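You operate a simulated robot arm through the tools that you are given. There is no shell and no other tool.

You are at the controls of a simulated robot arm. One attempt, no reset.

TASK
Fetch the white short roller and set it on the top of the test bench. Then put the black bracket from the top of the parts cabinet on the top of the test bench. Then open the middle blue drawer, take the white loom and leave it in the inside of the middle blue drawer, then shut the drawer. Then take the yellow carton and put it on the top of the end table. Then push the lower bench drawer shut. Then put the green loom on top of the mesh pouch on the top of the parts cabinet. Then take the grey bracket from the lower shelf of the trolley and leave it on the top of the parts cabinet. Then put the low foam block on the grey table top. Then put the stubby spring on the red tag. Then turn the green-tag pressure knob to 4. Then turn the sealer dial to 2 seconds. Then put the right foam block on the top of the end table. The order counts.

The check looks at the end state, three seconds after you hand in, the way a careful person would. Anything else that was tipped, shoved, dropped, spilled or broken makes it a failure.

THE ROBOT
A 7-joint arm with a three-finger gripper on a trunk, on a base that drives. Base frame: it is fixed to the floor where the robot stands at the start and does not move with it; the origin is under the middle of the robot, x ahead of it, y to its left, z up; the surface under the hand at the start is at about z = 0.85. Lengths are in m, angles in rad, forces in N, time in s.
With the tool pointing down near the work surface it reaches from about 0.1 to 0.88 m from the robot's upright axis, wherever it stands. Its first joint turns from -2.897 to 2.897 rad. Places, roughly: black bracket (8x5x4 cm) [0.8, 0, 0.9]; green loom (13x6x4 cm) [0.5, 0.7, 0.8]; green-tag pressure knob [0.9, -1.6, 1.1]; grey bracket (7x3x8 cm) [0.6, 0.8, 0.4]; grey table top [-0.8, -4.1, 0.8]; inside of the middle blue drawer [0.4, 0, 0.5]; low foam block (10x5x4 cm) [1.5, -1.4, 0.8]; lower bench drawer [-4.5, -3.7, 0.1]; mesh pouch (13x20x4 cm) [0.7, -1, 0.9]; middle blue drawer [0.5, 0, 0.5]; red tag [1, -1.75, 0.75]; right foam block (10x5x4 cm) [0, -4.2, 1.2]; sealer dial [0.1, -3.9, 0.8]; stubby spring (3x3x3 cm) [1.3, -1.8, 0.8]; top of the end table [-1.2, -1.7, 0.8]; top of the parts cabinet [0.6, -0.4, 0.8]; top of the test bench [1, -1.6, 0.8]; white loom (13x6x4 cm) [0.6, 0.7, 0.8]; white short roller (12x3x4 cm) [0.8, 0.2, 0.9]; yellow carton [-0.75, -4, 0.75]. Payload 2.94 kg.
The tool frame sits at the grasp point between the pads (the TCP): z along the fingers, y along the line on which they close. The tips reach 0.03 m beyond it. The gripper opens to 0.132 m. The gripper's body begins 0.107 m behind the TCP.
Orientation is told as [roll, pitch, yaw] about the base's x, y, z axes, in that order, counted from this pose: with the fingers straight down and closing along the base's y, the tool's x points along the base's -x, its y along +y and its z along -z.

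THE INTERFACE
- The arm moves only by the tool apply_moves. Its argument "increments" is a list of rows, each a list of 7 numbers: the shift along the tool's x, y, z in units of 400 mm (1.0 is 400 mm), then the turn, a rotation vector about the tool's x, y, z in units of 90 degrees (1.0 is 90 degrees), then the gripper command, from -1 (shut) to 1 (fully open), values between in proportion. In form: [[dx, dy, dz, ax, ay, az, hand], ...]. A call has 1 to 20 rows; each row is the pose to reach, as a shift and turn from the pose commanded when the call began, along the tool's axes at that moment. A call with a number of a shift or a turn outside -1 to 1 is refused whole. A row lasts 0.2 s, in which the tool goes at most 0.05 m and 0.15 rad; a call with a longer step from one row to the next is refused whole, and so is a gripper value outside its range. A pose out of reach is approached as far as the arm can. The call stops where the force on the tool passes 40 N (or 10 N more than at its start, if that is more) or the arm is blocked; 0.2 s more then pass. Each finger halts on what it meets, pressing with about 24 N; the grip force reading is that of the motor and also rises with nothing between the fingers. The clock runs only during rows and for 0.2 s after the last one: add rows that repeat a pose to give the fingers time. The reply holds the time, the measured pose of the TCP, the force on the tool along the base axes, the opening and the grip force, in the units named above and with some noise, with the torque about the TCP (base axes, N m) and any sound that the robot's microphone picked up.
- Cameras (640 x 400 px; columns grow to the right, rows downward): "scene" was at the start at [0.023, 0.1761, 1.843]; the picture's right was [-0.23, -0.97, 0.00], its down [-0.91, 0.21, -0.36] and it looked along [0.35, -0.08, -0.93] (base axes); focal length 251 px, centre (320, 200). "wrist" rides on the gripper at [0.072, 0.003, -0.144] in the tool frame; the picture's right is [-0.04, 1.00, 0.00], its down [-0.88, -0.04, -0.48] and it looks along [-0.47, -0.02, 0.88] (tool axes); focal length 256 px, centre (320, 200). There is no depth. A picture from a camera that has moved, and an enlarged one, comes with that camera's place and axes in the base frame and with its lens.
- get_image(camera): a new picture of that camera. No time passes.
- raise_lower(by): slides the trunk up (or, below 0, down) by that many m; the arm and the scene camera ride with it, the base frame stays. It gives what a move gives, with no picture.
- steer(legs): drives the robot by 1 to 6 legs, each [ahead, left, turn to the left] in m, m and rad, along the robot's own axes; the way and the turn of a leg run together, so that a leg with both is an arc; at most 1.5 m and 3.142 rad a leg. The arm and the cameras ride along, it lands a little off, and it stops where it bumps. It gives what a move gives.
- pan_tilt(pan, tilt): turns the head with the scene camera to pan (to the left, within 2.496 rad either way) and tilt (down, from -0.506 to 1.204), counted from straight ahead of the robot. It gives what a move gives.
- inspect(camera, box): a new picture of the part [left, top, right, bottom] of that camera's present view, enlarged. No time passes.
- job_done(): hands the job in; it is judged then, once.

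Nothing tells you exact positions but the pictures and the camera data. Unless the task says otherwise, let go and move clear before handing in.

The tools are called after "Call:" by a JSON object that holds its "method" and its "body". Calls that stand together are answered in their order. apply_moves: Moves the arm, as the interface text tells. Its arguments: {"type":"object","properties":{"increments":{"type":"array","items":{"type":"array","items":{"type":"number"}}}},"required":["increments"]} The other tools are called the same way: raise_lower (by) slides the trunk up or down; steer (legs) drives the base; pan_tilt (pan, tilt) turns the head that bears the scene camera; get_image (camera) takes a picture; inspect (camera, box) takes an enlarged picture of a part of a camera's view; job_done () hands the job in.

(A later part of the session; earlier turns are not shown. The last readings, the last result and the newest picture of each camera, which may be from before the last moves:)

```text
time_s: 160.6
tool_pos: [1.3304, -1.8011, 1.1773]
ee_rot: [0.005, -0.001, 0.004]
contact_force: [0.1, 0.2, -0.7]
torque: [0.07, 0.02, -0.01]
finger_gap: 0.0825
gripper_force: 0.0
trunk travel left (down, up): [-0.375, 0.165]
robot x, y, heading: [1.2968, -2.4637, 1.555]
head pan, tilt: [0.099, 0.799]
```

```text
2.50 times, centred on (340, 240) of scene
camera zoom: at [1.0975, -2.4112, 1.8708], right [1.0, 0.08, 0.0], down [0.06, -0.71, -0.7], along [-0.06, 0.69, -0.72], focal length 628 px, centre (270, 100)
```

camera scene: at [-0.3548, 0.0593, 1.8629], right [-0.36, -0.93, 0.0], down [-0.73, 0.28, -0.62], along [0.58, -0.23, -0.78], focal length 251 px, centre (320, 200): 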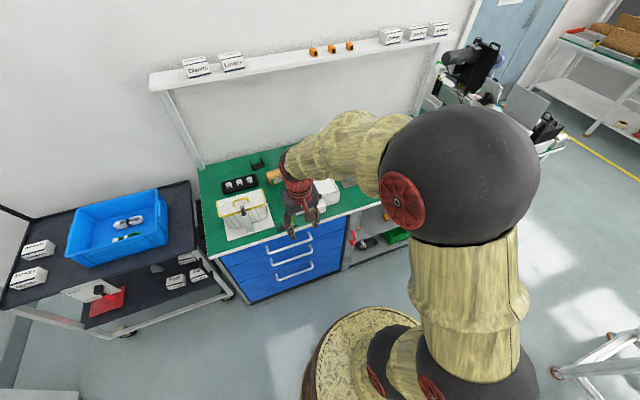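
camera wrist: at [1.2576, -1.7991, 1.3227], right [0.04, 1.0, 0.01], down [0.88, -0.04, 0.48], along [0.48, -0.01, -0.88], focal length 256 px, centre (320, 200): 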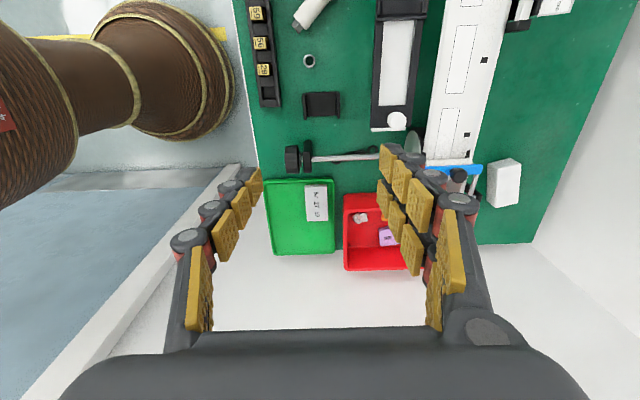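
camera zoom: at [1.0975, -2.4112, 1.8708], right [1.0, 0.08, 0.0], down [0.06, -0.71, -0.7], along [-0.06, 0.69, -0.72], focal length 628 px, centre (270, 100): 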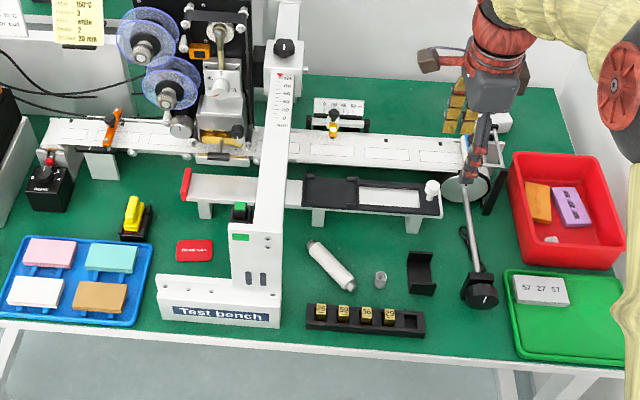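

Both items are on the bench. While here I'll look closely at the print-head dial for later, then go for the drawer job.

Call:
{"method": "inspect", "body": {"camera": "scene", "box": [264, 150, 344, 210]}}

Call:
{"method": "inspect", "body": {"camera": "scene", "box": [280, 200, 360, 280]}}

Call:
{"method": "pan_tilt", "body": {"pan": 0.9, "tilt": 0.7}}

Call:
{"method": "get_image", "body": {"camera": "scene"}}

```text
6.67 times, centred on (304, 180) of scene
camera zoom: at [1.0975, -2.4112, 1.8708], right [1.0, 0.08, 0.0], down [0.06, -0.71, -0.7], along [-0.06, 0.69, -0.72], focal length 1674 px, centre (427, 333)
```

zoom: 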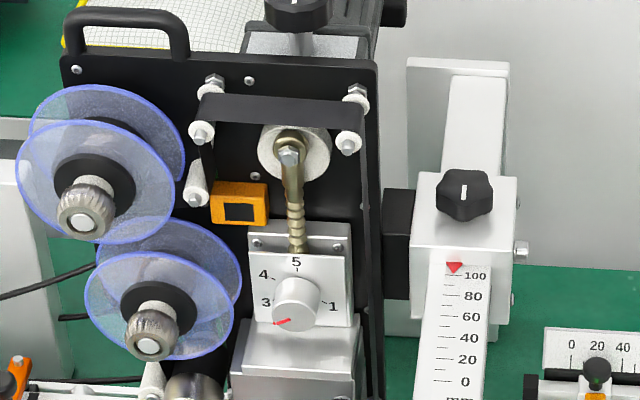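

```text
5.00 times, centred on (320, 240) of scene
camera zoom: at [1.0975, -2.4112, 1.8708], right [1.0, 0.08, 0.0], down [0.06, -0.71, -0.7], along [-0.06, 0.69, -0.72], focal length 1256 px, centre (320, 0)
```

zoom: 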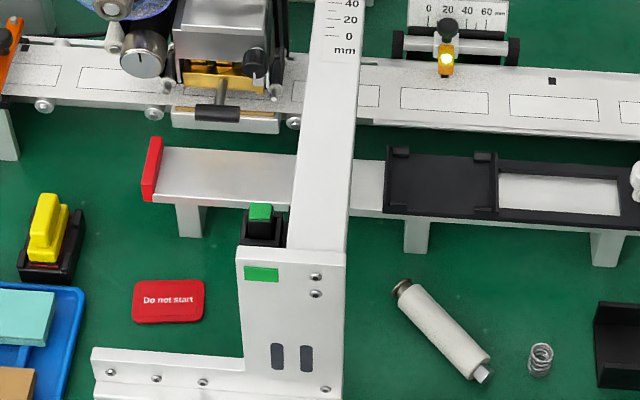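

```text
time_s: 161.7
tool_pos: [1.3307, -1.7995, 1.1782]
ee_rot: [0.005, -0.001, 0.003]
contact_force: [0.1, -0.1, -0.5]
torque: [0.02, -0.01, 0.0]
finger_gap: 0.0825
gripper_force: 0.1
trunk travel left (down, up): [-0.375, 0.165]
robot x, y, heading: [1.2985, -2.4609, 1.553]
head pan, tilt: [0.901, 0.7]
```

```text
taken
camera scene: at [1.0386, -2.4367, 1.879], right [0.63, 0.77, 0.0], down [0.5, -0.41, -0.76], along [-0.59, 0.48, -0.64], focal length 251 px, centre (320, 200)
```

scene: 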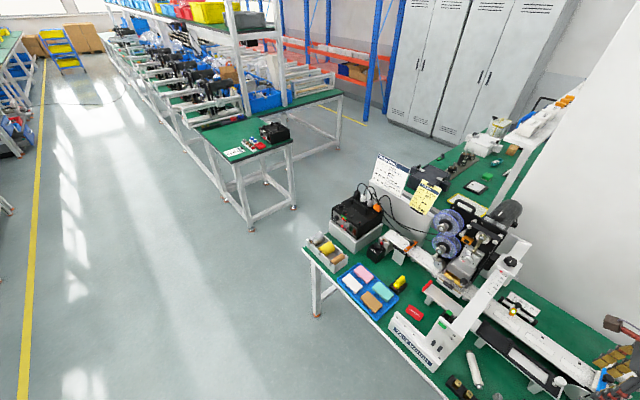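

Now heading back for the drawer job: retract the arm and drive to the cabinet front.

Call:
{"method": "apply_moves", "body": {"increments": [[0, -0.05, 0, 0, 0, -0.09, 0.25], [0, -0.1, 0, 0, 0, -0.18, 0.25], [0, -0.15, 0, 0, 0, -0.27, 0.25], [0, -0.2, 0, 0, 0, -0.36, 0.25], [0, -0.25, 0, 0, 0, -0.45, 0.25], [0, -0.3, 0, 0, 0, -0.54, 0.25], [0, -0.35, 0, 0, 0, -0.63, 0.25], [0, -0.4, 0, 0, 0, -0.72, 0.25], [0, -0.45, 0, 0, 0, -0.81, 0.25], [0, -0.5, 0, 0, 0, -0.9, 0.25], [0, -0.54, 0, 0, 0, -0.985, 0.25]]}}

Call:
{"method": "steer", "body": {"legs": [[-0.18, 0, 0], [0, 1.5, 0], [0, 0.25, 0], [0, 0, -1.553]]}}

```text
time_s: 164.1
tool_pos: [1.3302, -2.0176, 1.1796]
ee_rot: [-0.001, -0.006, 1.552]
contact_force: [0.6, -0.8, 0.5]
torque: [0.06, 0.0, -0.02]
finger_gap: 0.0826
gripper_force: 0.0
trunk travel left (down, up): [-0.375, 0.165]
robot x, y, heading: [1.2962, -2.4634, 1.554]
head pan, tilt: [0.901, 0.7]
```

```text
time_s: 177.8
tool_pos: [-0.0151, -2.6365, 1.1799]
ee_rot: [0.0, -0.004, -0.004]
contact_force: [-0.1, -0.3, 0.3]
torque: [0.0, 0.03, 0.01]
finger_gap: 0.0822
gripper_force: 0.2
trunk travel left (down, up): [-0.375, 0.165]
robot x, y, heading: [-0.4632, -2.6077, -0.001]
head pan, tilt: [0.901, 0.7]
```

Call:
{"method": "steer", "body": {"legs": [[0.12, 0, 0], [0, 1.25, 0], [0, 1.25, 0]]}}

Call:
{"method": "pan_tilt", "body": {"pan": -0.5, "tilt": 1.0}}

Call:
{"method": "get_image", "body": {"camera": "scene"}}

Call:
{"method": "get_image", "body": {"camera": "wrist"}}

```text
time_s: 190.9
tool_pos: [0.0932, -0.1453, 1.179]
ee_rot: [0.0, -0.006, -0.019]
contact_force: [0.2, -0.3, -0.4]
torque: [0.0, -0.02, -0.01]
finger_gap: 0.0824
gripper_force: 0.1
trunk travel left (down, up): [-0.375, 0.165]
robot x, y, heading: [-0.3518, -0.1114, -0.011]
head pan, tilt: [0.901, 0.7]
```

```text
time_s: 192.4
tool_pos: [0.0927, -0.1448, 1.1796]
ee_rot: [0.0, -0.007, -0.021]
contact_force: [-1.0, 0.6, -0.4]
torque: [-0.02, 0.01, 0.02]
finger_gap: 0.0824
gripper_force: 0.0
trunk travel left (down, up): [-0.375, 0.165]
robot x, y, heading: [-0.3537, -0.1118, -0.013]
head pan, tilt: [-0.499, 1.0]
```

```text
taken
camera scene: at [-0.3219, 0.0421, 1.8556], right [-0.49, -0.87, 0.0], down [-0.73, 0.41, -0.54], along [0.47, -0.26, -0.84], focal length 251 px, centre (320, 200)
```

scene: 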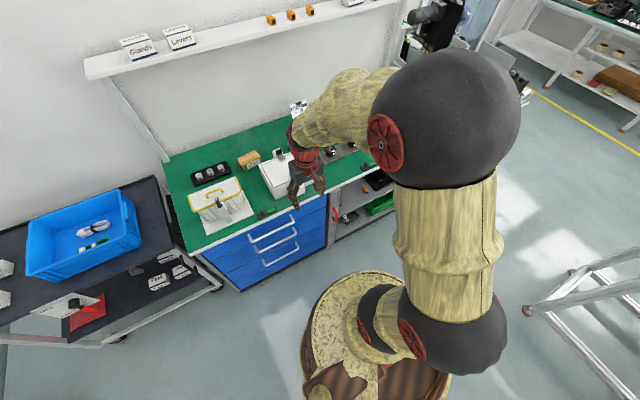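

```text
taken
camera wrist: at [0.0191, -0.1406, 1.3229], right [0.06, 1.0, 0.0], down [0.88, -0.05, 0.48], along [0.48, -0.03, -0.88], focal length 256 px, centre (320, 200)
```

wrist: 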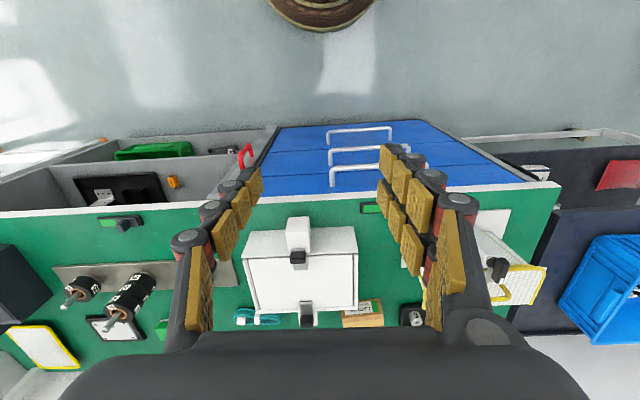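

Call:
{"method": "inspect", "body": {"camera": "wrist", "box": [240, 100, 480, 220]}}

Call:
{"method": "inspect", "body": {"camera": "scene", "box": [180, 140, 360, 300]}}

```text
2.67 times, centred on (360, 160) of wrist
camera zoom: at [0.0191, -0.1406, 1.3229], right [0.06, 1.0, 0.0], down [0.88, -0.05, 0.48], along [0.48, -0.03, -0.88], focal length 683 px, centre (213, 307)
```

zoom: 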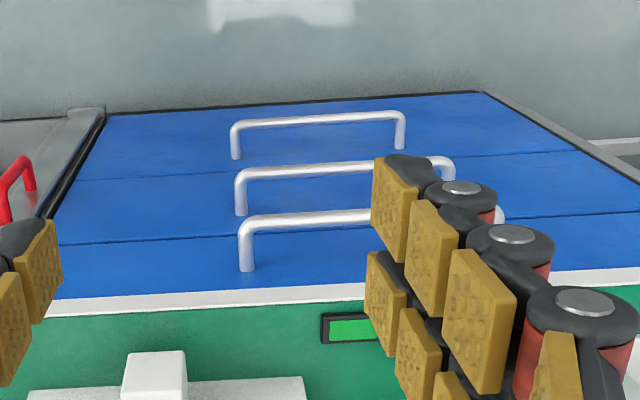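

```text
2.50 times, centred on (270, 220) of scene
camera zoom: at [-0.3219, 0.0421, 1.8556], right [-0.49, -0.87, 0.0], down [-0.73, 0.41, -0.54], along [0.47, -0.26, -0.84], focal length 628 px, centre (445, 150)
```

zoom: 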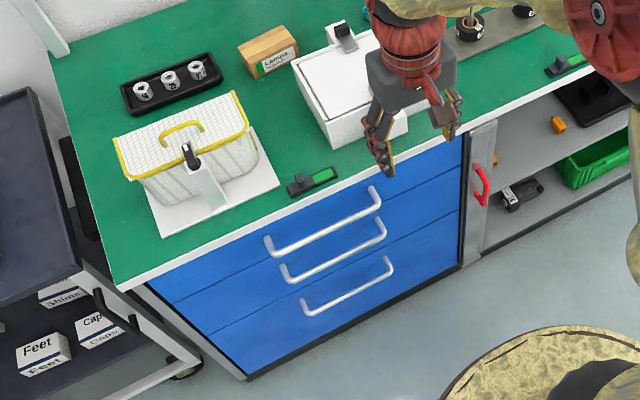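

The middle drawer's U-handle is near x≈0.25, y from about -0.12 to 0.1, z≈0.6. I'll back off, lower the trunk and tip the hand forward to look at it head-on.

Call:
{"method": "steer", "body": {"legs": [[-0.25, 0.05, 0.012]]}}

Call:
{"method": "raise_lower", "body": {"by": -0.3}}

Call:
{"method": "apply_moves", "body": {"increments": [[-0.03, 0, 0, 0, -0.09, 0, 0.25], [-0.06, 0, 0, 0, -0.18, 0, 0.25], [-0.09, 0, 0, 0, -0.27, 0, 0.25], [-0.12, 0, 0, 0, -0.36, 0, 0.25], [-0.15, 0, 0, 0, -0.45, 0, 0.25], [-0.18, 0, 0, 0, -0.54, 0, 0.25], [-0.21, 0, 0, 0, -0.6, 0, 0.25]]}}

Call:
{"method": "get_image", "body": {"camera": "wrist"}}

```text
time_s: 194.3
tool_pos: [-0.156, -0.0856, 1.1808]
ee_rot: [0.001, -0.007, -0.004]
contact_force: [-0.7, 0.2, 0.3]
torque: [-0.01, -0.04, -0.01]
finger_gap: 0.0825
gripper_force: 0.0
trunk travel left (down, up): [-0.375, 0.165]
robot x, y, heading: [-0.5985, -0.0665, 0.002]
head pan, tilt: [-0.499, 1.0]
```

```text
time_s: 197.3
tool_pos: [-0.1562, -0.0867, 0.8801]
ee_rot: [0.001, -0.005, -0.002]
contact_force: [-0.7, 0.4, 0.6]
torque: [-0.03, -0.01, -0.03]
finger_gap: 0.0824
gripper_force: 0.0
trunk travel left (down, up): [-0.075, 0.465]
robot x, y, heading: [-0.6055, -0.0616, 0.002]
head pan, tilt: [-0.499, 1.0]
```

```text
time_s: 198.9
tool_pos: [-0.0806, -0.0816, 0.8792]
ee_rot: [0.017, -0.874, -0.004]
contact_force: [1.2, 0.0, -0.2]
torque: [0.03, 0.01, 0.01]
finger_gap: 0.0827
gripper_force: 0.0
out of reach, approached as far as the arm can: row 7
trunk travel left (down, up): [-0.075, 0.465]
robot x, y, heading: [-0.605, -0.0619, 0.002]
head pan, tilt: [-0.499, 1.0]
```

```text
taken
camera wrist: at [-0.2381, -0.0807, 0.9149], right [0.02, 1.0, 0.05], down [0.2, -0.05, 0.98], along [0.98, -0.01, -0.2], focal length 256 px, centre (320, 200)
```

wrist: 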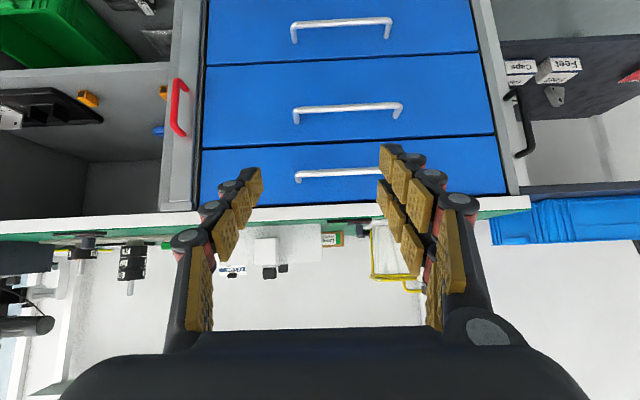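

Clear view: the middle handle is centred about y=-0.017 at z≈0.62. I'll extend forward and down while pitching further.

Call:
{"method": "apply_moves", "body": {"increments": [[0.012, 0.02, 0.085, 0, -0.02, 0, 0.25], [0.024, 0.04, 0.17, 0, -0.05, 0, 0.25], [0.036, 0.06, 0.255, 0, -0.08, 0, 0.25], [0.048, 0.08, 0.34, 0, -0.11, 0, 0.25], [0.06, 0.1, 0.425, 0, -0.14, 0, 0.25], [0.072, 0.12, 0.51, 0, -0.17, 0, 0.25], [0.084, 0.14, 0.595, 0, -0.2, 0, 0.25], [0.095, 0.15, 0.665, 0, -0.25, 0, 0.25]]}}

Call:
{"method": "get_image", "body": {"camera": "wrist"}}

```text
time_s: 200.7
tool_pos: [0.0987, -0.0927, 0.6849]
ee_rot: [0.101, -1.261, -0.004]
contact_force: [-0.2, -0.6, 1.1]
torque: [0.01, 0.08, 0.03]
finger_gap: 0.0826
gripper_force: 0.0
out of reach, approached as far as the arm can: row 1, 2, 3, 4, 5, 6, 7, 8
trunk travel left (down, up): [-0.075, 0.465]
robot x, y, heading: [-0.6034, -0.0595, 0.003]
head pan, tilt: [-0.499, 1.0]
```

```text
taken
camera wrist: at [-0.0607, -0.1026, 0.6591], right [-0.08, 0.99, 0.07], down [-0.18, -0.08, 0.98], along [0.98, 0.06, 0.19], focal length 256 px, centre (320, 200)
```

wrist: 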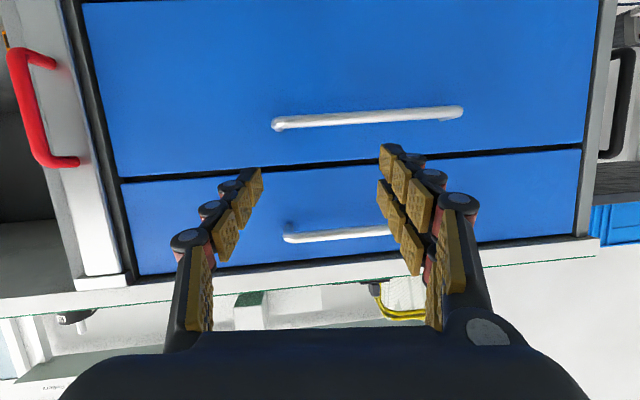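

Call:
{"method": "apply_moves", "body": {"increments": [[0, 0, 0, 0, 0, 0.09, 0.25], [0, 0, 0, 0, 0, 0.18, 0.25], [0, 0, 0, 0, 0, 0.27, 0.25], [0, 0, 0, 0, 0, 0.36, 0.25], [0, 0, 0, 0, 0, 0.45, 0.25]]}}

```text
time_s: 201.9
tool_pos: [0.0974, -0.0927, 0.6848]
ee_rot: [1.129, -0.778, -1.15]
contact_force: [-0.8, 0.0, -0.2]
torque: [0.0, 0.01, 0.02]
finger_gap: 0.0826
gripper_force: 0.0
trunk travel left (down, up): [-0.075, 0.465]
robot x, y, heading: [-0.6053, -0.0619, 0.002]
head pan, tilt: [-0.499, 1.0]
```

Call:
{"method": "apply_moves", "body": {"increments": [[0, 0, 0, 0, 0, 0.09, 0.25], [0, 0, 0, 0, 0, 0.18, 0.25], [0, 0, 0, 0, 0, 0.27, 0.25], [0, 0, 0, 0, 0, 0.36, 0.25], [0, 0, 0, 0, 0, 0.45, 0.25], [0, 0, 0, 0, 0, 0.53, 0.25]]}}

Call:
{"method": "get_image", "body": {"camera": "wrist"}}

```text
time_s: 203.3
tool_pos: [0.0964, -0.0945, 0.684]
ee_rot: [1.263, 0.004, -1.473]
contact_force: [0.6, 0.0, 0.1]
torque: [0.0, 0.01, 0.01]
finger_gap: 0.0824
gripper_force: 0.1
trunk travel left (down, up): [-0.075, 0.465]
robot x, y, heading: [-0.6035, -0.0614, 0.0]
head pan, tilt: [-0.499, 1.0]
```

```text
taken
camera wrist: at [-0.0444, -0.0358, 0.7313], right [0.31, -0.02, 0.95], down [-0.38, -0.92, 0.11], along [0.87, -0.39, -0.29], focal length 256 px, centre (320, 200)
```

wrist: 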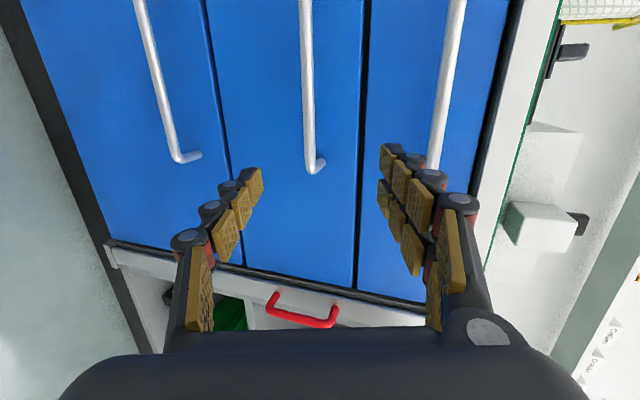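

Closing direction is now vertical. I'll straighten the yaw and line up in front of the middle handle.

Call:
{"method": "apply_moves", "body": {"increments": [[0.06, -0.012, 0.044, 0, -0.02, 0.006, 0.25], [0.12, -0.023, 0.088, 0, -0.04, 0.012, 0.25], [0.176, -0.0345, 0.131, 0, -0.0588, 0.0187, 0.25], [0.176, -0.0345, 0.131, 0, -0.0588, 0.0187, 0.25]]}}

Call:
{"method": "get_image", "body": {"camera": "wrist"}}

```text
time_s: 204.3
tool_pos: [0.145, -0.0934, 0.6638]
ee_rot: [1.25, 0.029, -1.484]
contact_force: [1.0, 0.2, 0.6]
torque: [0.0, 0.05, 0.03]
finger_gap: 0.0824
gripper_force: 0.1
out of reach, approached as far as the arm can: row 1, 2, 3, 4
trunk travel left (down, up): [-0.075, 0.465]
robot x, y, heading: [-0.6068, -0.0595, 0.002]
head pan, tilt: [-0.499, 1.0]
```

```text
taken
camera wrist: at [0.0037, -0.0345, 0.7136], right [0.32, -0.04, 0.95], down [-0.39, -0.92, 0.09], along [0.87, -0.39, -0.31], focal length 256 px, centre (320, 200)
```

wrist: 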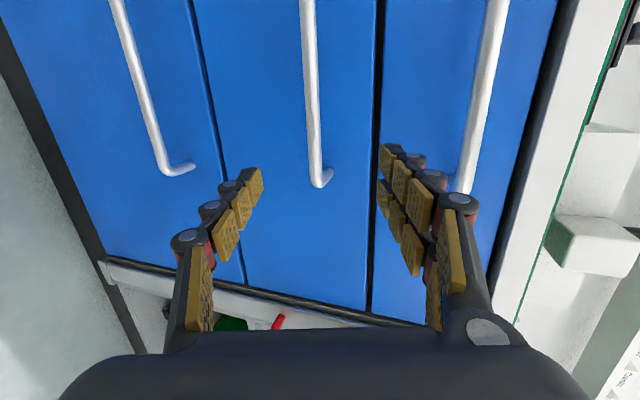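

The arm can't shift left in this posture, so I'll slide the base left and then advance along the finger direction.

Call:
{"method": "steer", "body": {"legs": [[0, 0.078, 0]]}}

Call:
{"method": "apply_moves", "body": {"increments": [[0, 0, 0.04, 0, 0, 0, 0.25], [0, 0, 0.08, 0, 0, 0, 0.25]]}}

Call:
{"method": "get_image", "body": {"camera": "wrist"}}

```text
time_s: 205.3
tool_pos: [0.1438, -0.0147, 0.665]
ee_rot: [1.251, 0.029, -1.485]
contact_force: [0.0, -0.1, 0.4]
torque: [0.01, 0.0, 0.02]
finger_gap: 0.0826
gripper_force: 0.0
trunk travel left (down, up): [-0.075, 0.465]
robot x, y, heading: [-0.6015, 0.018, -0.004]
head pan, tilt: [-0.499, 1.0]
```

```text
time_s: 205.9
tool_pos: [0.174, -0.013, 0.6543]
ee_rot: [1.25, 0.029, -1.485]
contact_force: [1.0, -0.2, 0.5]
torque: [-0.02, 0.02, 0.01]
finger_gap: 0.0824
gripper_force: 0.0
trunk travel left (down, up): [-0.075, 0.465]
robot x, y, heading: [-0.6037, 0.0234, 0.001]
head pan, tilt: [-0.499, 1.0]
```

```text
taken
camera wrist: at [0.0326, 0.0467, 0.7049], right [0.32, -0.04, 0.95], down [-0.39, -0.92, 0.09], along [0.87, -0.39, -0.31], focal length 256 px, centre (320, 200)
```

wrist: 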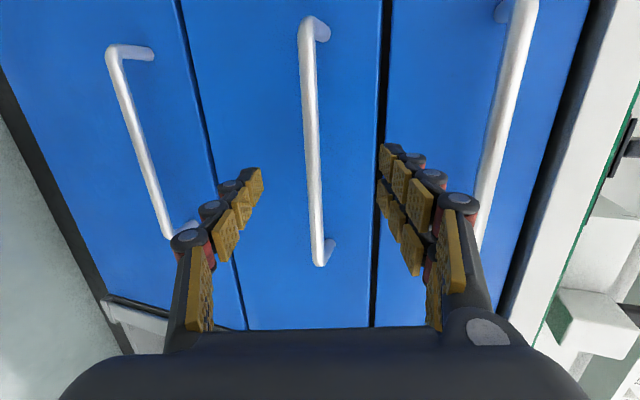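

Call:
{"method": "apply_moves", "body": {"increments": [[0, 0, 0.055, 0, 0, 0, 0.25], [0, 0, 0.11, 0, 0, 0, 0.25], [0, 0, 0.16, 0, 0, 0, 0.25]]}}

Call:
{"method": "get_image", "body": {"camera": "wrist"}}

```text
time_s: 206.7
tool_pos: [0.2359, -0.0066, 0.6357]
ee_rot: [1.25, 0.028, -1.484]
contact_force: [-0.5, -0.8, 0.2]
torque: [0.0, 0.03, 0.01]
finger_gap: 0.0825
gripper_force: 0.1
trunk travel left (down, up): [-0.075, 0.465]
robot x, y, heading: [-0.6024, 0.0161, -0.005]
head pan, tilt: [-0.499, 1.0]
```

```text
taken
camera wrist: at [0.0959, 0.0524, 0.6848], right [0.32, -0.04, 0.95], down [-0.39, -0.92, 0.09], along [0.87, -0.39, -0.31], focal length 256 px, centre (320, 200)
```

wrist: 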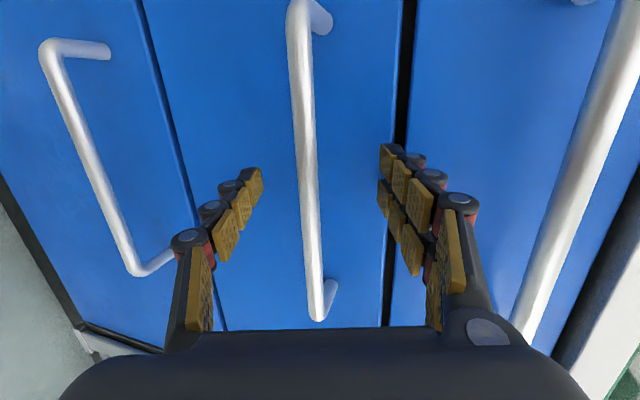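

Call:
{"method": "apply_moves", "body": {"increments": [[0, -0.014, 0, 0, 0, 0, 0.0], [0, -0.014, 0, 0, 0, 0, -0.5], [0, -0.014, 0, 0, 0, 0, -1], [0, -0.014, 0, 0, 0, 0, -1], [0, -0.014, 0, 0, 0, 0, -1], [0, -0.014, 0, 0, 0, 0, -1], [0, -0.014, 0, 0, 0, 0, -1]]}}

Call:
{"method": "get_image", "body": {"camera": "wrist"}}

```text
time_s: 208.3
tool_pos: [0.2343, -0.007, 0.6284]
ee_rot: [1.249, 0.028, -1.485]
contact_force: [0.1, -0.2, -3.6]
torque: [0.14, 0.06, -0.13]
finger_gap: 0.0133
gripper_force: 32.8
trunk travel left (down, up): [-0.075, 0.465]
robot x, y, heading: [-0.6042, 0.0185, -0.001]
head pan, tilt: [-0.499, 1.0]
```

```text
taken
camera wrist: at [0.0929, 0.0523, 0.6783], right [0.32, -0.04, 0.95], down [-0.39, -0.92, 0.09], along [0.86, -0.39, -0.31], focal length 256 px, centre (320, 200)
```

wrist: 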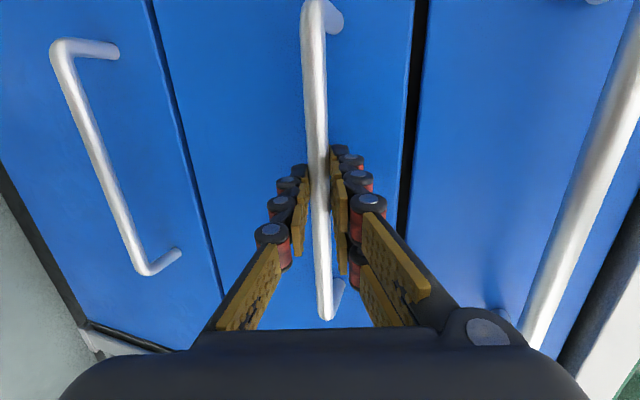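

The handle is gripped. Pulling the drawer open by driving back.

Call:
{"method": "steer", "body": {"legs": [[-0.14, 0, 0]]}}

Call:
{"method": "steer", "body": {"legs": [[-0.15, 0, 0]]}}

Call:
{"method": "get_image", "body": {"camera": "wrist"}}

```text
time_s: 209.6
tool_pos: [0.0933, -0.0062, 0.6272]
ee_rot: [1.25, 0.029, -1.484]
contact_force: [-2.2, 1.0, -3.3]
torque: [0.14, 0.05, -0.08]
finger_gap: 0.0128
gripper_force: 39.6
trunk travel left (down, up): [-0.075, 0.465]
robot x, y, heading: [-0.746, 0.0174, -0.001]
head pan, tilt: [-0.499, 1.0]
```

```text
time_s: 211.0
tool_pos: [-0.0591, -0.0088, 0.6272]
ee_rot: [1.249, 0.027, -1.485]
contact_force: [-1.8, -3.1, -0.9]
torque: [0.09, -0.01, -0.29]
finger_gap: 0.0127
gripper_force: 39.3
trunk travel left (down, up): [-0.075, 0.465]
robot x, y, heading: [-0.899, 0.0193, -0.001]
head pan, tilt: [-0.499, 1.0]
```

```text
taken
camera wrist: at [-0.2002, 0.0519, 0.6783], right [0.32, -0.04, 0.95], down [-0.39, -0.92, 0.09], along [0.86, -0.39, -0.31], focal length 256 px, centre (320, 200)
```

wrist: 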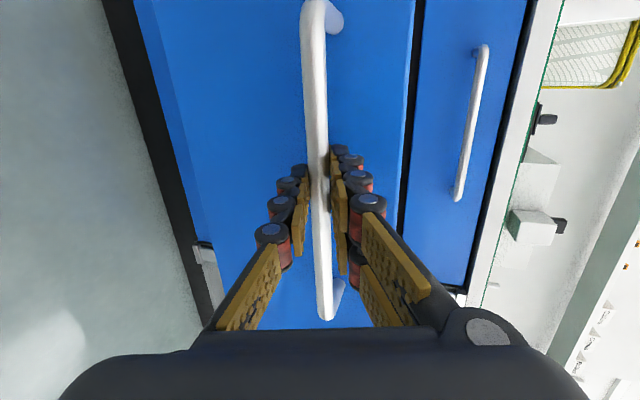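

The drawer is open by about 29 cm. Releasing the handle and backing away.

Call:
{"method": "apply_moves", "body": {"increments": [[0, 0, 0, 0, 0, 0, -0.4], [0, 0, 0, 0, 0, 0, 0.25], [0, 0, 0, 0, 0, 0, 0.25], [0, 0, 0, 0, 0, 0, 0.25], [0, 0, 0, 0, 0, 0, 0.25]]}}

Call:
{"method": "steer", "body": {"legs": [[-0.15, 0, 0]]}}

Call:
{"method": "get_image", "body": {"camera": "wrist"}}

```text
time_s: 212.2
tool_pos: [-0.0604, -0.0069, 0.6272]
ee_rot: [1.25, 0.028, -1.486]
contact_force: [-0.7, -0.2, 0.2]
torque: [0.0, 0.03, 0.02]
finger_gap: 0.0827
gripper_force: 0.0
trunk travel left (down, up): [-0.075, 0.465]
robot x, y, heading: [-0.8958, 0.0192, 0.002]
head pan, tilt: [-0.499, 1.0]
```

```text
time_s: 213.6
tool_pos: [-0.2072, -0.0067, 0.6275]
ee_rot: [1.251, 0.028, -1.485]
contact_force: [0.6, 0.2, -0.7]
torque: [0.0, -0.02, 0.01]
finger_gap: 0.0826
gripper_force: 0.1
trunk travel left (down, up): [-0.075, 0.465]
robot x, y, heading: [-1.0443, 0.0176, 0.001]
head pan, tilt: [-0.499, 1.0]
```

```text
taken
camera wrist: at [-0.3489, 0.0528, 0.6781], right [0.32, -0.04, 0.95], down [-0.39, -0.92, 0.09], along [0.87, -0.39, -0.31], focal length 256 px, centre (320, 200)
```

wrist: 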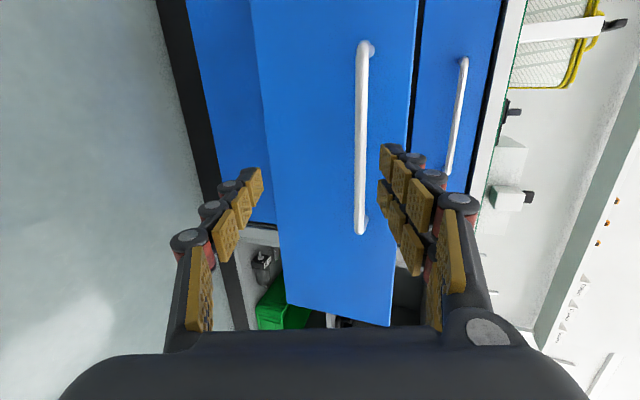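

Drawer is open. Returning the hand to pointing down and raising the trunk, then going to the trolley for the white loom.

Call:
{"method": "apply_moves", "body": {"increments": [[0, 0, 0, 0, 0, -0.09, 0.25], [0, 0, 0, 0, 0, -0.18, 0.25], [0, 0, 0, 0, 0, -0.27, 0.25], [0, 0, 0, 0, 0, -0.36, 0.25], [0, 0, 0, 0, 0, -0.45, 0.25], [0, 0, 0, 0, 0, -0.54, 0.25], [0, 0, 0, 0, 0, -0.63, 0.25], [0, 0, 0, 0, 0, -0.72, 0.25], [0, 0, 0, 0, 0, -0.81, 0.25], [0, 0, 0, 0, 0, -0.9, 0.25], [0, 0, 0, 0, 0, -0.96, 0.25]]}}

Call:
{"method": "apply_moves", "body": {"increments": [[0, 0, -0.05, 0, 0.09, 0, 0.25], [0, 0, -0.1, 0, 0.18, 0, 0.25], [0, 0, -0.15, 0, 0.27, 0, 0.25], [0, 0, -0.2, 0, 0.36, 0, 0.25], [0, 0, -0.25, 0, 0.45, 0, 0.25], [0, 0, -0.3, 0, 0.54, 0, 0.25], [0, 0, -0.35, 0, 0.63, 0, 0.25], [0, 0, -0.4, 0, 0.72, 0, 0.25], [0, 0, -0.4, 0, 0.8, 0, 0.25]]}}

Call:
{"method": "raise_lower", "body": {"by": 0.3}}

Call:
{"method": "pan_tilt", "body": {"pan": 0.0, "tilt": 0.7}}

Call:
{"method": "get_image", "body": {"camera": "scene"}}

```text
time_s: 216.0
tool_pos: [-0.2086, -0.0057, 0.6275]
ee_rot: [0.267, -1.238, -0.184]
contact_force: [0.0, 0.4, 1.1]
torque: [-0.01, 0.01, 0.01]
finger_gap: 0.0826
gripper_force: 0.0
trunk travel left (down, up): [-0.075, 0.465]
robot x, y, heading: [-1.0468, 0.0177, 0.005]
head pan, tilt: [-0.499, 1.0]
```

```text
time_s: 218.0
tool_pos: [-0.359, -0.0208, 0.6792]
ee_rot: [0.086, 0.011, 0.067]
contact_force: [-0.1, 0.0, -0.5]
torque: [0.0, -0.04, 0.02]
finger_gap: 0.0826
gripper_force: 0.1
trunk travel left (down, up): [-0.075, 0.465]
robot x, y, heading: [-1.0441, 0.0182, -0.002]
head pan, tilt: [-0.499, 1.0]
```

```text
time_s: 221.0
tool_pos: [-0.3584, -0.0203, 0.9784]
ee_rot: [0.086, 0.009, 0.069]
contact_force: [-0.6, 0.2, 1.1]
torque: [-0.02, -0.05, -0.02]
finger_gap: 0.0824
gripper_force: 0.1
trunk travel left (down, up): [-0.375, 0.165]
robot x, y, heading: [-1.0464, 0.0152, 0.002]
head pan, tilt: [-0.499, 1.0]
```

```text
time_s: 221.9
tool_pos: [-0.359, -0.0205, 0.9783]
ee_rot: [0.086, 0.009, 0.068]
contact_force: [0.1, -0.1, -1.1]
torque: [0.04, 0.01, 0.03]
finger_gap: 0.0825
gripper_force: 0.0
trunk travel left (down, up): [-0.375, 0.165]
robot x, y, heading: [-1.0456, 0.0155, -0.005]
head pan, tilt: [0.0, 0.7]
```

```text
taken
camera scene: at [-0.9909, 0.2056, 1.8789], right [0.0, -1.0, 0.0], down [-0.64, 0.0, -0.76], along [0.76, 0.0, -0.64], focal length 251 px, centre (320, 200)
```

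scene: 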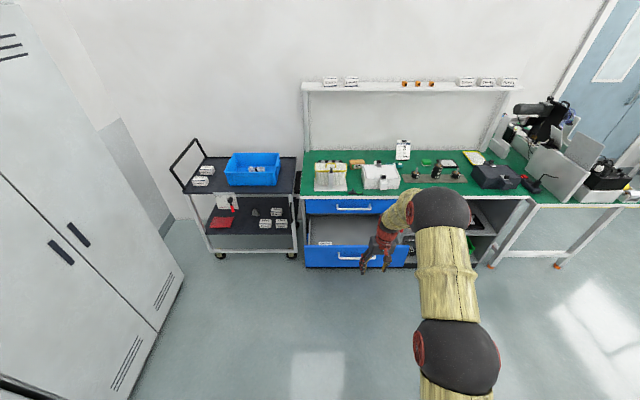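

Call:
{"method": "apply_moves", "body": {"increments": [[0, 0, -0.06, 0.055, -0.006, 0.043, 0.25], [0, 0, -0.16, 0.055, -0.006, 0.043, 0.6], [0, 0, -0.26, 0.055, -0.006, 0.043, 1], [0, 0, -0.36, 0.055, -0.006, 0.043, 1]]}}

Call:
{"method": "steer", "body": {"legs": [[0.45, 0, 0], [0, 0.7, 0], [0.45, 0, 0]]}}

Call:
{"method": "get_image", "body": {"camera": "wrist"}}

```text
time_s: 222.9
tool_pos: [-0.3584, -0.0307, 1.1244]
ee_rot: [0.003, 0.001, 0.001]
contact_force: [0.0, 0.1, -1.2]
torque: [0.03, -0.02, 0.02]
finger_gap: 0.1314
gripper_force: 0.0
trunk travel left (down, up): [-0.375, 0.165]
robot x, y, heading: [-1.0425, 0.0168, 0.004]
head pan, tilt: [0.0, 0.7]
```

```text
time_s: 231.4
tool_pos: [0.544, 0.6799, 1.1214]
ee_rot: [0.0, 0.001, 0.015]
contact_force: [0.8, 0.8, 0.3]
torque: [-0.02, 0.02, 0.02]
finger_gap: 0.1319
gripper_force: 0.1
trunk travel left (down, up): [-0.375, 0.165]
robot x, y, heading: [-0.1416, 0.7169, 0.022]
head pan, tilt: [0.0, 0.7]
```

```text
taken
camera wrist: at [0.4717, 0.6817, 1.2666], right [0.03, 1.0, 0.0], down [0.88, -0.03, 0.47], along [0.47, -0.01, -0.88], focal length 256 px, centre (320, 200)
```

wrist: 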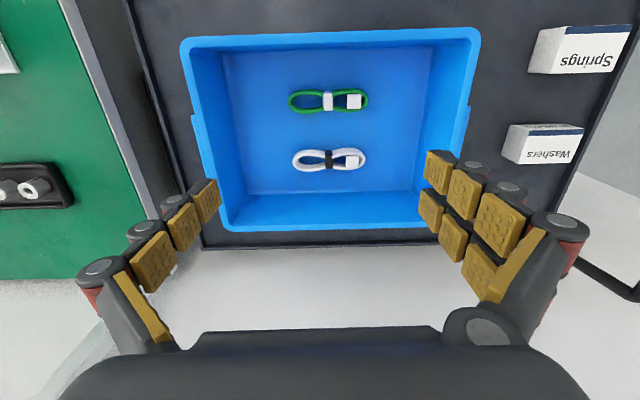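

Call:
{"method": "inspect", "body": {"camera": "wrist", "box": [240, 60, 420, 200]}}

```text
2.86 times, centred on (330, 130) of wrist
camera zoom: at [0.4717, 0.6817, 1.2666], right [0.03, 1.0, 0.0], down [0.88, -0.03, 0.47], along [0.47, -0.01, -0.88], focal length 731 px, centre (291, 400)
```

zoom: 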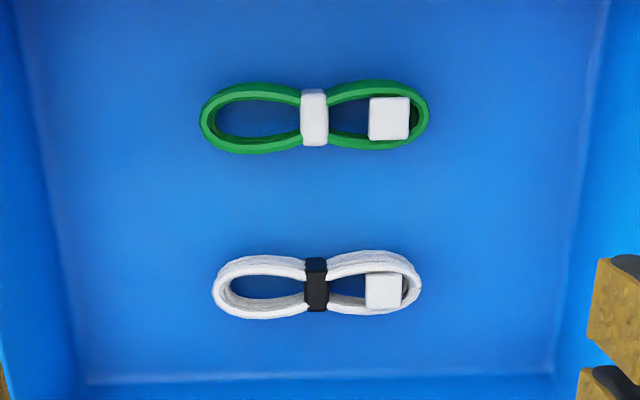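

The looms lie in the blue tray at z≈0.83; the white one is at about (0.623, 0.695), along y. I'll turn the gripper to close along x at its strap.

Call:
{"method": "apply_moves", "body": {"increments": [[-0.018, 0.003, 0.027, 0, 0, -0.09, 0.6], [-0.036, 0.006, 0.054, 0, 0, -0.18, 0.4], [-0.054, 0.009, 0.081, 0, 0, -0.27, 0.2], [-0.072, 0.012, 0.108, 0, 0, -0.36, 0.06], [-0.09, 0.015, 0.135, 0, 0, -0.45, 0.06], [-0.108, 0.018, 0.162, 0, 0, -0.54, 0.06], [-0.126, 0.021, 0.189, 0, 0, -0.63, 0.06], [-0.144, 0.024, 0.216, 0, 0, -0.72, 0.06], [-0.162, 0.027, 0.243, 0, 0, -0.81, 0.06], [-0.18, 0.03, 0.27, 0, 0, -0.9, 0.06], [-0.198, 0.035, 0.3, 0, 0, -0.985, 0.06], [-0.198, 0.035, 0.3, 0, 0, -0.985, 0.06]]}}

Call:
{"method": "get_image", "body": {"camera": "wrist"}}

```text
time_s: 234.0
tool_pos: [0.623, 0.6953, 1.0016]
ee_rot: [0.002, 0.0, 1.563]
contact_force: [-0.6, 0.5, -0.8]
torque: [0.0, 0.01, 0.02]
finger_gap: 0.0702
gripper_force: 0.0
trunk travel left (down, up): [-0.375, 0.165]
robot x, y, heading: [-0.1468, 0.7151, 0.011]
head pan, tilt: [0.0, 0.7]
```

```text
taken
camera wrist: at [0.6195, 0.6232, 1.1465], right [-1.0, 0.05, 0.0], down [0.04, 0.88, 0.48], along [0.02, 0.48, -0.88], focal length 256 px, centre (320, 200)
```

wrist: 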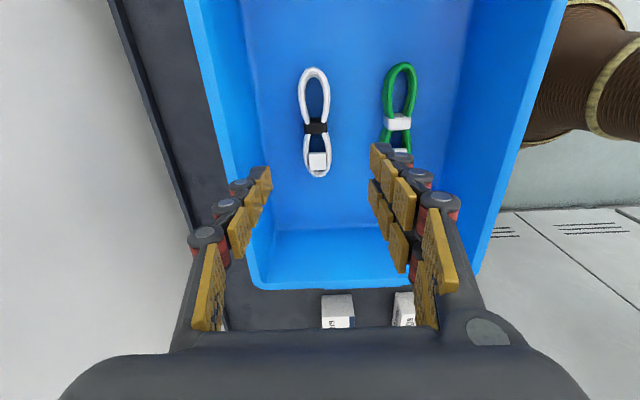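

Call:
{"method": "apply_moves", "body": {"increments": [[-0.005, -0.01, 0.1, 0, 0, 0, 0.06], [-0.005, -0.01, 0.2, 0, 0, 0, 0.06], [-0.005, -0.01, 0.3, 0, 0, 0, 0.06], [-0.005, -0.01, 0.354, 0, 0, 0, 0.06]]}}

Call:
{"method": "get_image", "body": {"camera": "wrist"}}

```text
time_s: 235.0
tool_pos: [0.624, 0.6969, 0.8622]
ee_rot: [0.002, -0.001, 1.561]
contact_force: [0.5, -0.1, 0.0]
torque: [-0.01, 0.05, -0.01]
finger_gap: 0.07
gripper_force: 0.1
trunk travel left (down, up): [-0.375, 0.165]
robot x, y, heading: [-0.1504, 0.7176, 0.019]
head pan, tilt: [0.0, 0.7]
```

```text
taken
camera wrist: at [0.6207, 0.6244, 1.0055], right [-1.0, 0.05, 0.0], down [0.05, 0.88, 0.48], along [0.02, 0.48, -0.88], focal length 256 px, centre (320, 200)
```

wrist: 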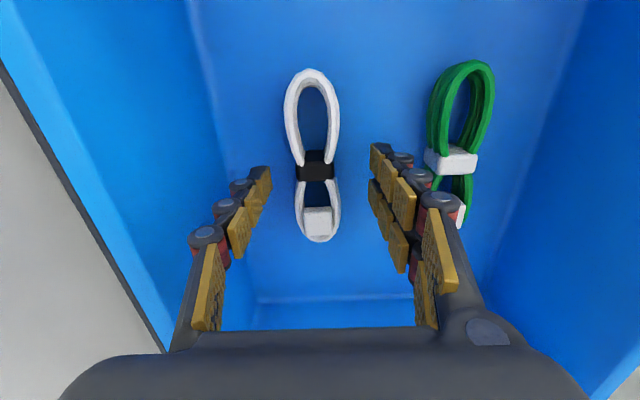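

Call:
{"method": "apply_moves", "body": {"increments": [[0, -0.004, 0.02, 0, 0, 0, 0.0], [0, -0.004, 0.038, 0, 0, 0, -0.3], [0, -0.004, 0.038, 0, 0, 0, -1], [0, -0.004, 0.038, 0, 0, 0, -1], [0, -0.004, 0.038, 0, 0, 0, -1], [0, -0.004, 0.038, 0, 0, 0, -1], [0, -0.004, 0.038, 0, 0, 0, -1]]}}

Call:
{"method": "get_image", "body": {"camera": "wrist"}}

```text
time_s: 236.6
tool_pos: [0.6268, 0.6975, 0.8475]
ee_rot: [0.002, 0.0, 1.561]
contact_force: [-1.8, 0.0, 1.8]
torque: [0.03, 0.07, 0.1]
finger_gap: 0.0385
gripper_force: 24.1
trunk travel left (down, up): [-0.375, 0.165]
robot x, y, heading: [-0.1482, 0.7191, 0.015]
head pan, tilt: [0.0, 0.7]
```

```text
taken
camera wrist: at [0.6233, 0.625, 0.9906], right [-1.0, 0.05, 0.0], down [0.05, 0.88, 0.48], along [0.02, 0.48, -0.88], focal length 256 px, centre (320, 200)
```

wrist: 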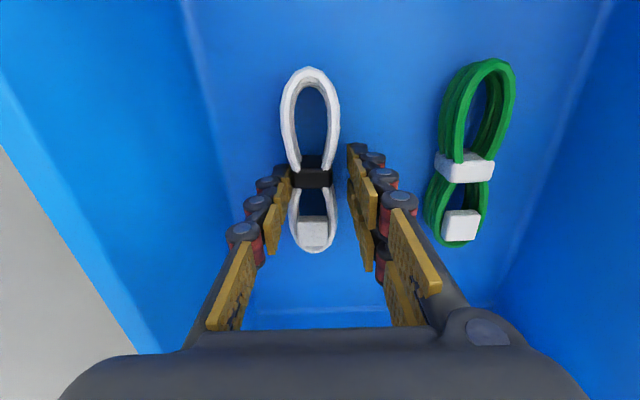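

Call:
{"method": "apply_moves", "body": {"increments": [[0, 0, -0.03, 0, 0, 0, -1], [0, 0, -0.07, 0, 0, 0, -1], [0, 0, -0.12, 0, 0, 0, -1], [0, 0, -0.18, 0, 0, 0, -1], [0, 0, -0.26, 0, 0, 0, -1]]}}

Call:
{"method": "get_image", "body": {"camera": "wrist"}}

```text
time_s: 237.8
tool_pos: [0.6259, 0.6981, 0.9514]
ee_rot: [0.002, -0.002, 1.563]
contact_force: [-0.6, 0.2, -1.5]
torque: [0.01, -0.04, -0.01]
finger_gap: 0.0387
gripper_force: 23.8
trunk travel left (down, up): [-0.375, 0.165]
robot x, y, heading: [-0.1461, 0.7152, 0.017]
head pan, tilt: [0.0, 0.7]
```

```text
taken
camera wrist: at [0.6225, 0.6259, 1.0941], right [-1.0, 0.05, 0.0], down [0.05, 0.88, 0.48], along [0.02, 0.48, -0.88], focal length 256 px, centre (320, 200)
```

wrist: 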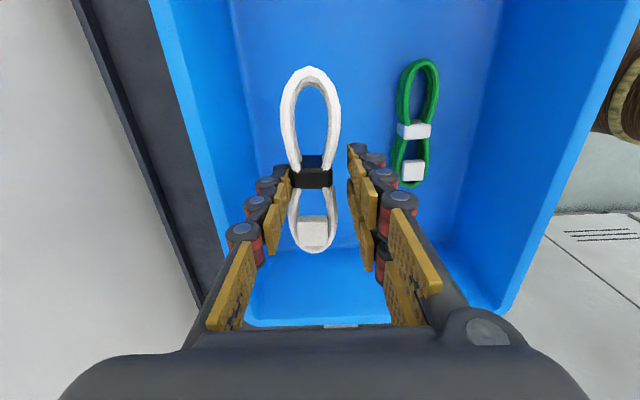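

White loom is held. Lifting clear of the tray and driving to the open drawer.

Call:
{"method": "apply_moves", "body": {"increments": [[0, 0, -0.1, 0, 0, 0, -1], [0, 0, -0.2, 0, 0, 0, -1], [0, 0, -0.3, 0, 0, 0, -1], [0, 0, -0.4, 0, 0, 0, -1], [0, 0, -0.5, 0, 0, 0, -1]]}}

Call:
{"method": "steer", "body": {"legs": [[-0.5, 0, 0], [0, -0.72, -0.015]]}}

Call:
{"method": "get_image", "body": {"camera": "wrist"}}

```text
time_s: 239.0
tool_pos: [0.6291, 0.6977, 1.1519]
ee_rot: [0.003, -0.001, 1.561]
contact_force: [-0.6, 0.3, -1.1]
torque: [-0.04, -0.01, -0.03]
finger_gap: 0.0386
gripper_force: 23.9
trunk travel left (down, up): [-0.375, 0.165]
robot x, y, heading: [-0.1485, 0.7171, 0.019]
head pan, tilt: [0.0, 0.7]
```

```text
time_s: 245.5
tool_pos: [0.138, -0.039, 1.1514]
ee_rot: [0.001, -0.001, 1.555]
contact_force: [0.9, -0.1, -1.6]
torque: [0.03, -0.02, 0.01]
finger_gap: 0.0383
gripper_force: 23.9
trunk travel left (down, up): [-0.375, 0.165]
robot x, y, heading: [-0.6394, -0.0131, 0.011]
head pan, tilt: [0.0, 0.7]
```

```text
taken
camera wrist: at [0.1335, -0.1104, 1.2946], right [-1.0, 0.06, 0.0], down [0.05, 0.88, 0.48], along [0.03, 0.48, -0.88], focal length 256 px, centre (320, 200)
```

wrist: 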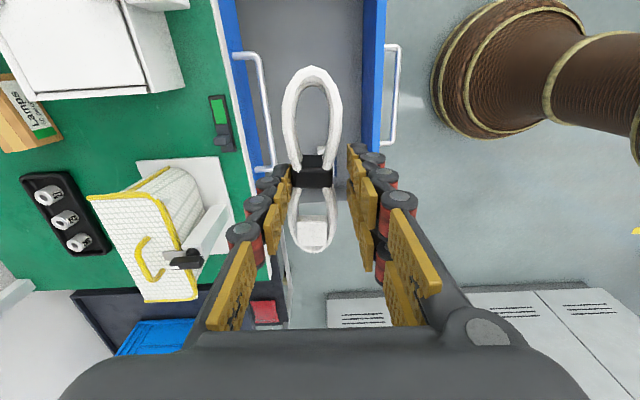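

Call:
{"method": "inspect", "body": {"camera": "wrist", "box": [230, 0, 400, 200]}}

Call:
{"method": "pan_tilt", "body": {"pan": -0.2, "tilt": 0.9}}

Call:
{"method": "get_image", "body": {"camera": "scene"}}

```text
2.00 times, centred on (315, 100) of wrist
camera zoom: at [0.1335, -0.1104, 1.2946], right [-1.0, 0.06, 0.0], down [0.05, 0.88, 0.48], along [0.03, 0.48, -0.88], focal length 512 px, centre (330, 400)
```

zoom: 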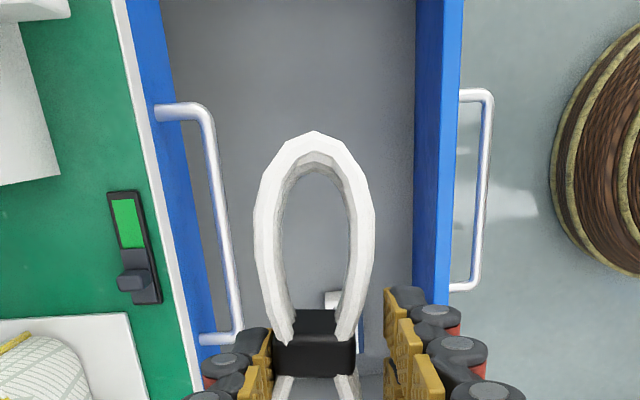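

```text
time_s: 246.2
tool_pos: [0.1379, -0.0383, 1.1499]
ee_rot: [0.001, -0.003, 1.556]
contact_force: [-1.1, 0.9, 0.0]
torque: [-0.02, 0.01, -0.03]
finger_gap: 0.0385
gripper_force: 24.6
trunk travel left (down, up): [-0.375, 0.165]
robot x, y, heading: [-0.6364, -0.01, 0.015]
head pan, tilt: [-0.201, 0.901]
```

```text
taken
camera scene: at [-0.5958, 0.1618, 1.8629], right [-0.19, -0.98, 0.0], down [-0.77, 0.15, -0.62], along [0.61, -0.12, -0.78], focal length 251 px, centre (320, 200)
```

scene: 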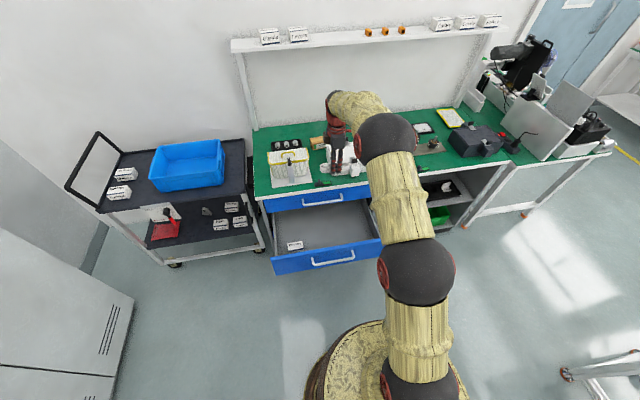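

The drawer only holds a small white box at the left. I'll lower the trunk, then lower the loom into the drawer's middle.

Call:
{"method": "raise_lower", "body": {"by": -0.3}}

Call:
{"method": "apply_moves", "body": {"increments": [[0, 0, 0.1, 0, 0, 0, -1], [0, 0, 0.2, 0, 0, 0, -1], [0, 0, 0.3, 0, 0, 0, -1], [0, 0, 0.4, 0, 0, 0, -1], [0, 0, 0.5, 0, 0, 0, -1], [0, 0, 0.6, 0, 0, 0, -1]]}}

Call:
{"method": "get_image", "body": {"camera": "wrist"}}

```text
time_s: 249.2
tool_pos: [0.1373, -0.0376, 0.8515]
ee_rot: [0.002, -0.002, 1.555]
contact_force: [-0.1, -0.6, -0.4]
torque: [0.0, 0.02, -0.01]
finger_gap: 0.0385
gripper_force: 23.8
trunk travel left (down, up): [-0.075, 0.465]
robot x, y, heading: [-0.6391, -0.012, 0.01]
head pan, tilt: [-0.201, 0.901]
```

```text
time_s: 250.6
tool_pos: [0.1362, -0.0385, 0.6114]
ee_rot: [0.0, -0.002, 1.554]
contact_force: [0.8, 0.3, 0.7]
torque: [0.0, 0.05, 0.04]
finger_gap: 0.0385
gripper_force: 23.5
trunk travel left (down, up): [-0.075, 0.465]
robot x, y, heading: [-0.6383, -0.0121, 0.011]
head pan, tilt: [-0.201, 0.901]
```

```text
taken
camera wrist: at [0.132, -0.1112, 0.7552], right [-1.0, 0.06, 0.0], down [0.05, 0.88, 0.48], along [0.03, 0.48, -0.88], focal length 256 px, centre (320, 200)
```

wrist: 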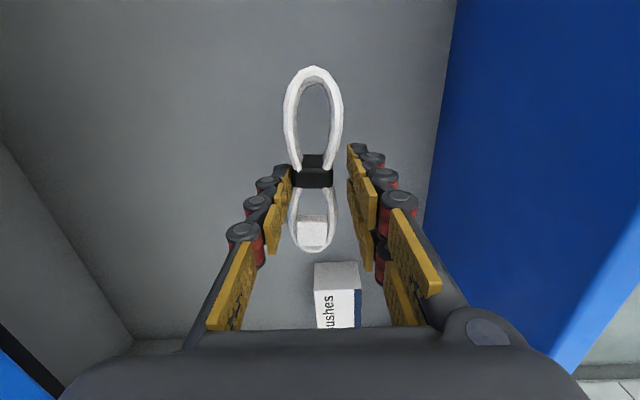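

Call:
{"method": "apply_moves", "body": {"increments": [[0, 0, 0.08, 0, 0, 0, -1], [0, 0, 0.13, 0, 0, 0, -1], [0, 0, 0.16, 0, 0, 0, -1], [0, 0, 0.18, 0, 0, 0, -1]]}}

Call:
{"method": "apply_moves", "body": {"increments": [[0, 0, 0.012, 0, 0, 0, -1], [0, 0, 0.024, 0, 0, 0, -1]]}}

Call:
{"method": "get_image", "body": {"camera": "wrist"}}

```text
time_s: 251.6
tool_pos: [0.1368, -0.0365, 0.5389]
ee_rot: [0.003, -0.002, 1.555]
contact_force: [0.1, -1.1, -0.4]
torque: [0.01, 0.03, -0.03]
finger_gap: 0.0382
gripper_force: 23.9
trunk travel left (down, up): [-0.075, 0.465]
robot x, y, heading: [-0.6382, -0.0117, 0.012]
head pan, tilt: [-0.201, 0.901]
```

```text
time_s: 252.2
tool_pos: [0.1385, -0.0379, 0.5315]
ee_rot: [-0.001, -0.002, 1.555]
contact_force: [-1.9, 0.1, 8.8]
torque: [0.1, 0.25, 0.1]
finger_gap: 0.0383
gripper_force: 24.0
trunk travel left (down, up): [-0.075, 0.465]
robot x, y, heading: [-0.6357, -0.0138, 0.014]
head pan, tilt: [-0.201, 0.901]
```

```text
taken
camera wrist: at [0.1338, -0.1096, 0.6746], right [-1.0, 0.06, 0.0], down [0.05, 0.88, 0.48], along [0.03, 0.48, -0.88], focal length 256 px, centre (320, 200)
```

wrist: 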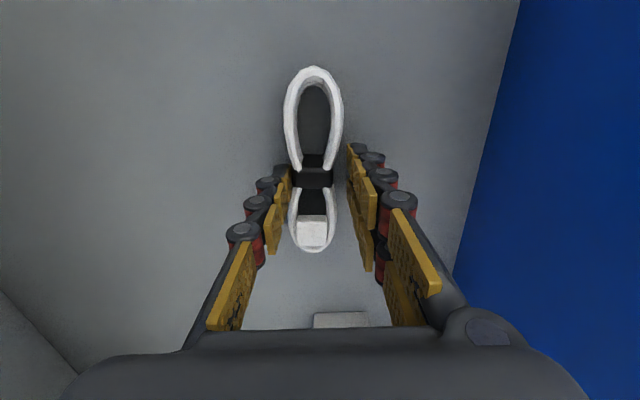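

Contact with the drawer floor (about 9 N). Releasing and lifting straight up.

Call:
{"method": "apply_moves", "body": {"increments": [[0, 0, 0, 0, 0, 0, -0.2], [0, 0, 0, 0, 0, 0, 0.1], [0, 0, 0, 0, 0, 0, 0.1], [0, 0, -0.04, 0, 0, 0, 0.1], [0, 0, -0.12, 0, 0, 0, 0.1], [0, 0, -0.22, 0, 0, 0, 0.1], [0, 0, -0.32, 0, 0, 0, 0.1], [0, 0, -0.42, 0, 0, 0, 0.1], [0, 0, -0.52, 0, 0, 0, 0.1], [0, 0, -0.62, 0, 0, 0, 0.1], [0, 0, -0.72, 0, 0, 0, 0.1], [0, 0, -0.8, 0, 0, 0, 0.1]]}}

Call:
{"method": "get_image", "body": {"camera": "wrist"}}

```text
time_s: 254.8
tool_pos: [0.1365, -0.037, 0.8497]
ee_rot: [0.003, -0.001, 1.554]
contact_force: [-0.6, -0.1, -0.3]
torque: [-0.02, -0.02, -0.03]
finger_gap: 0.0727
gripper_force: 0.1
trunk travel left (down, up): [-0.075, 0.465]
robot x, y, heading: [-0.6368, -0.0102, 0.012]
head pan, tilt: [-0.201, 0.901]
```

```text
taken
camera wrist: at [0.1332, -0.1086, 0.9927], right [-1.0, 0.06, 0.0], down [0.05, 0.88, 0.48], along [0.03, 0.48, -0.88], focal length 256 px, centre (320, 200)
```

wrist: 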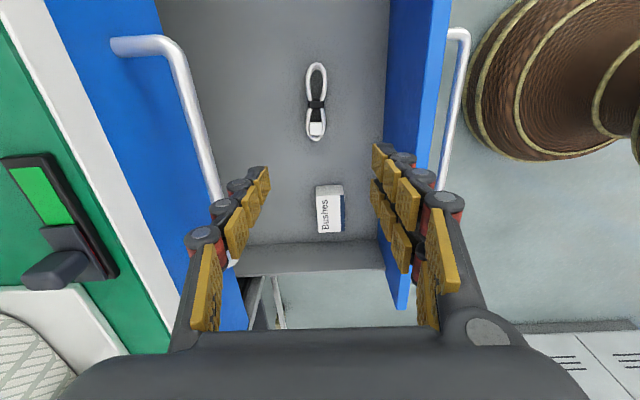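

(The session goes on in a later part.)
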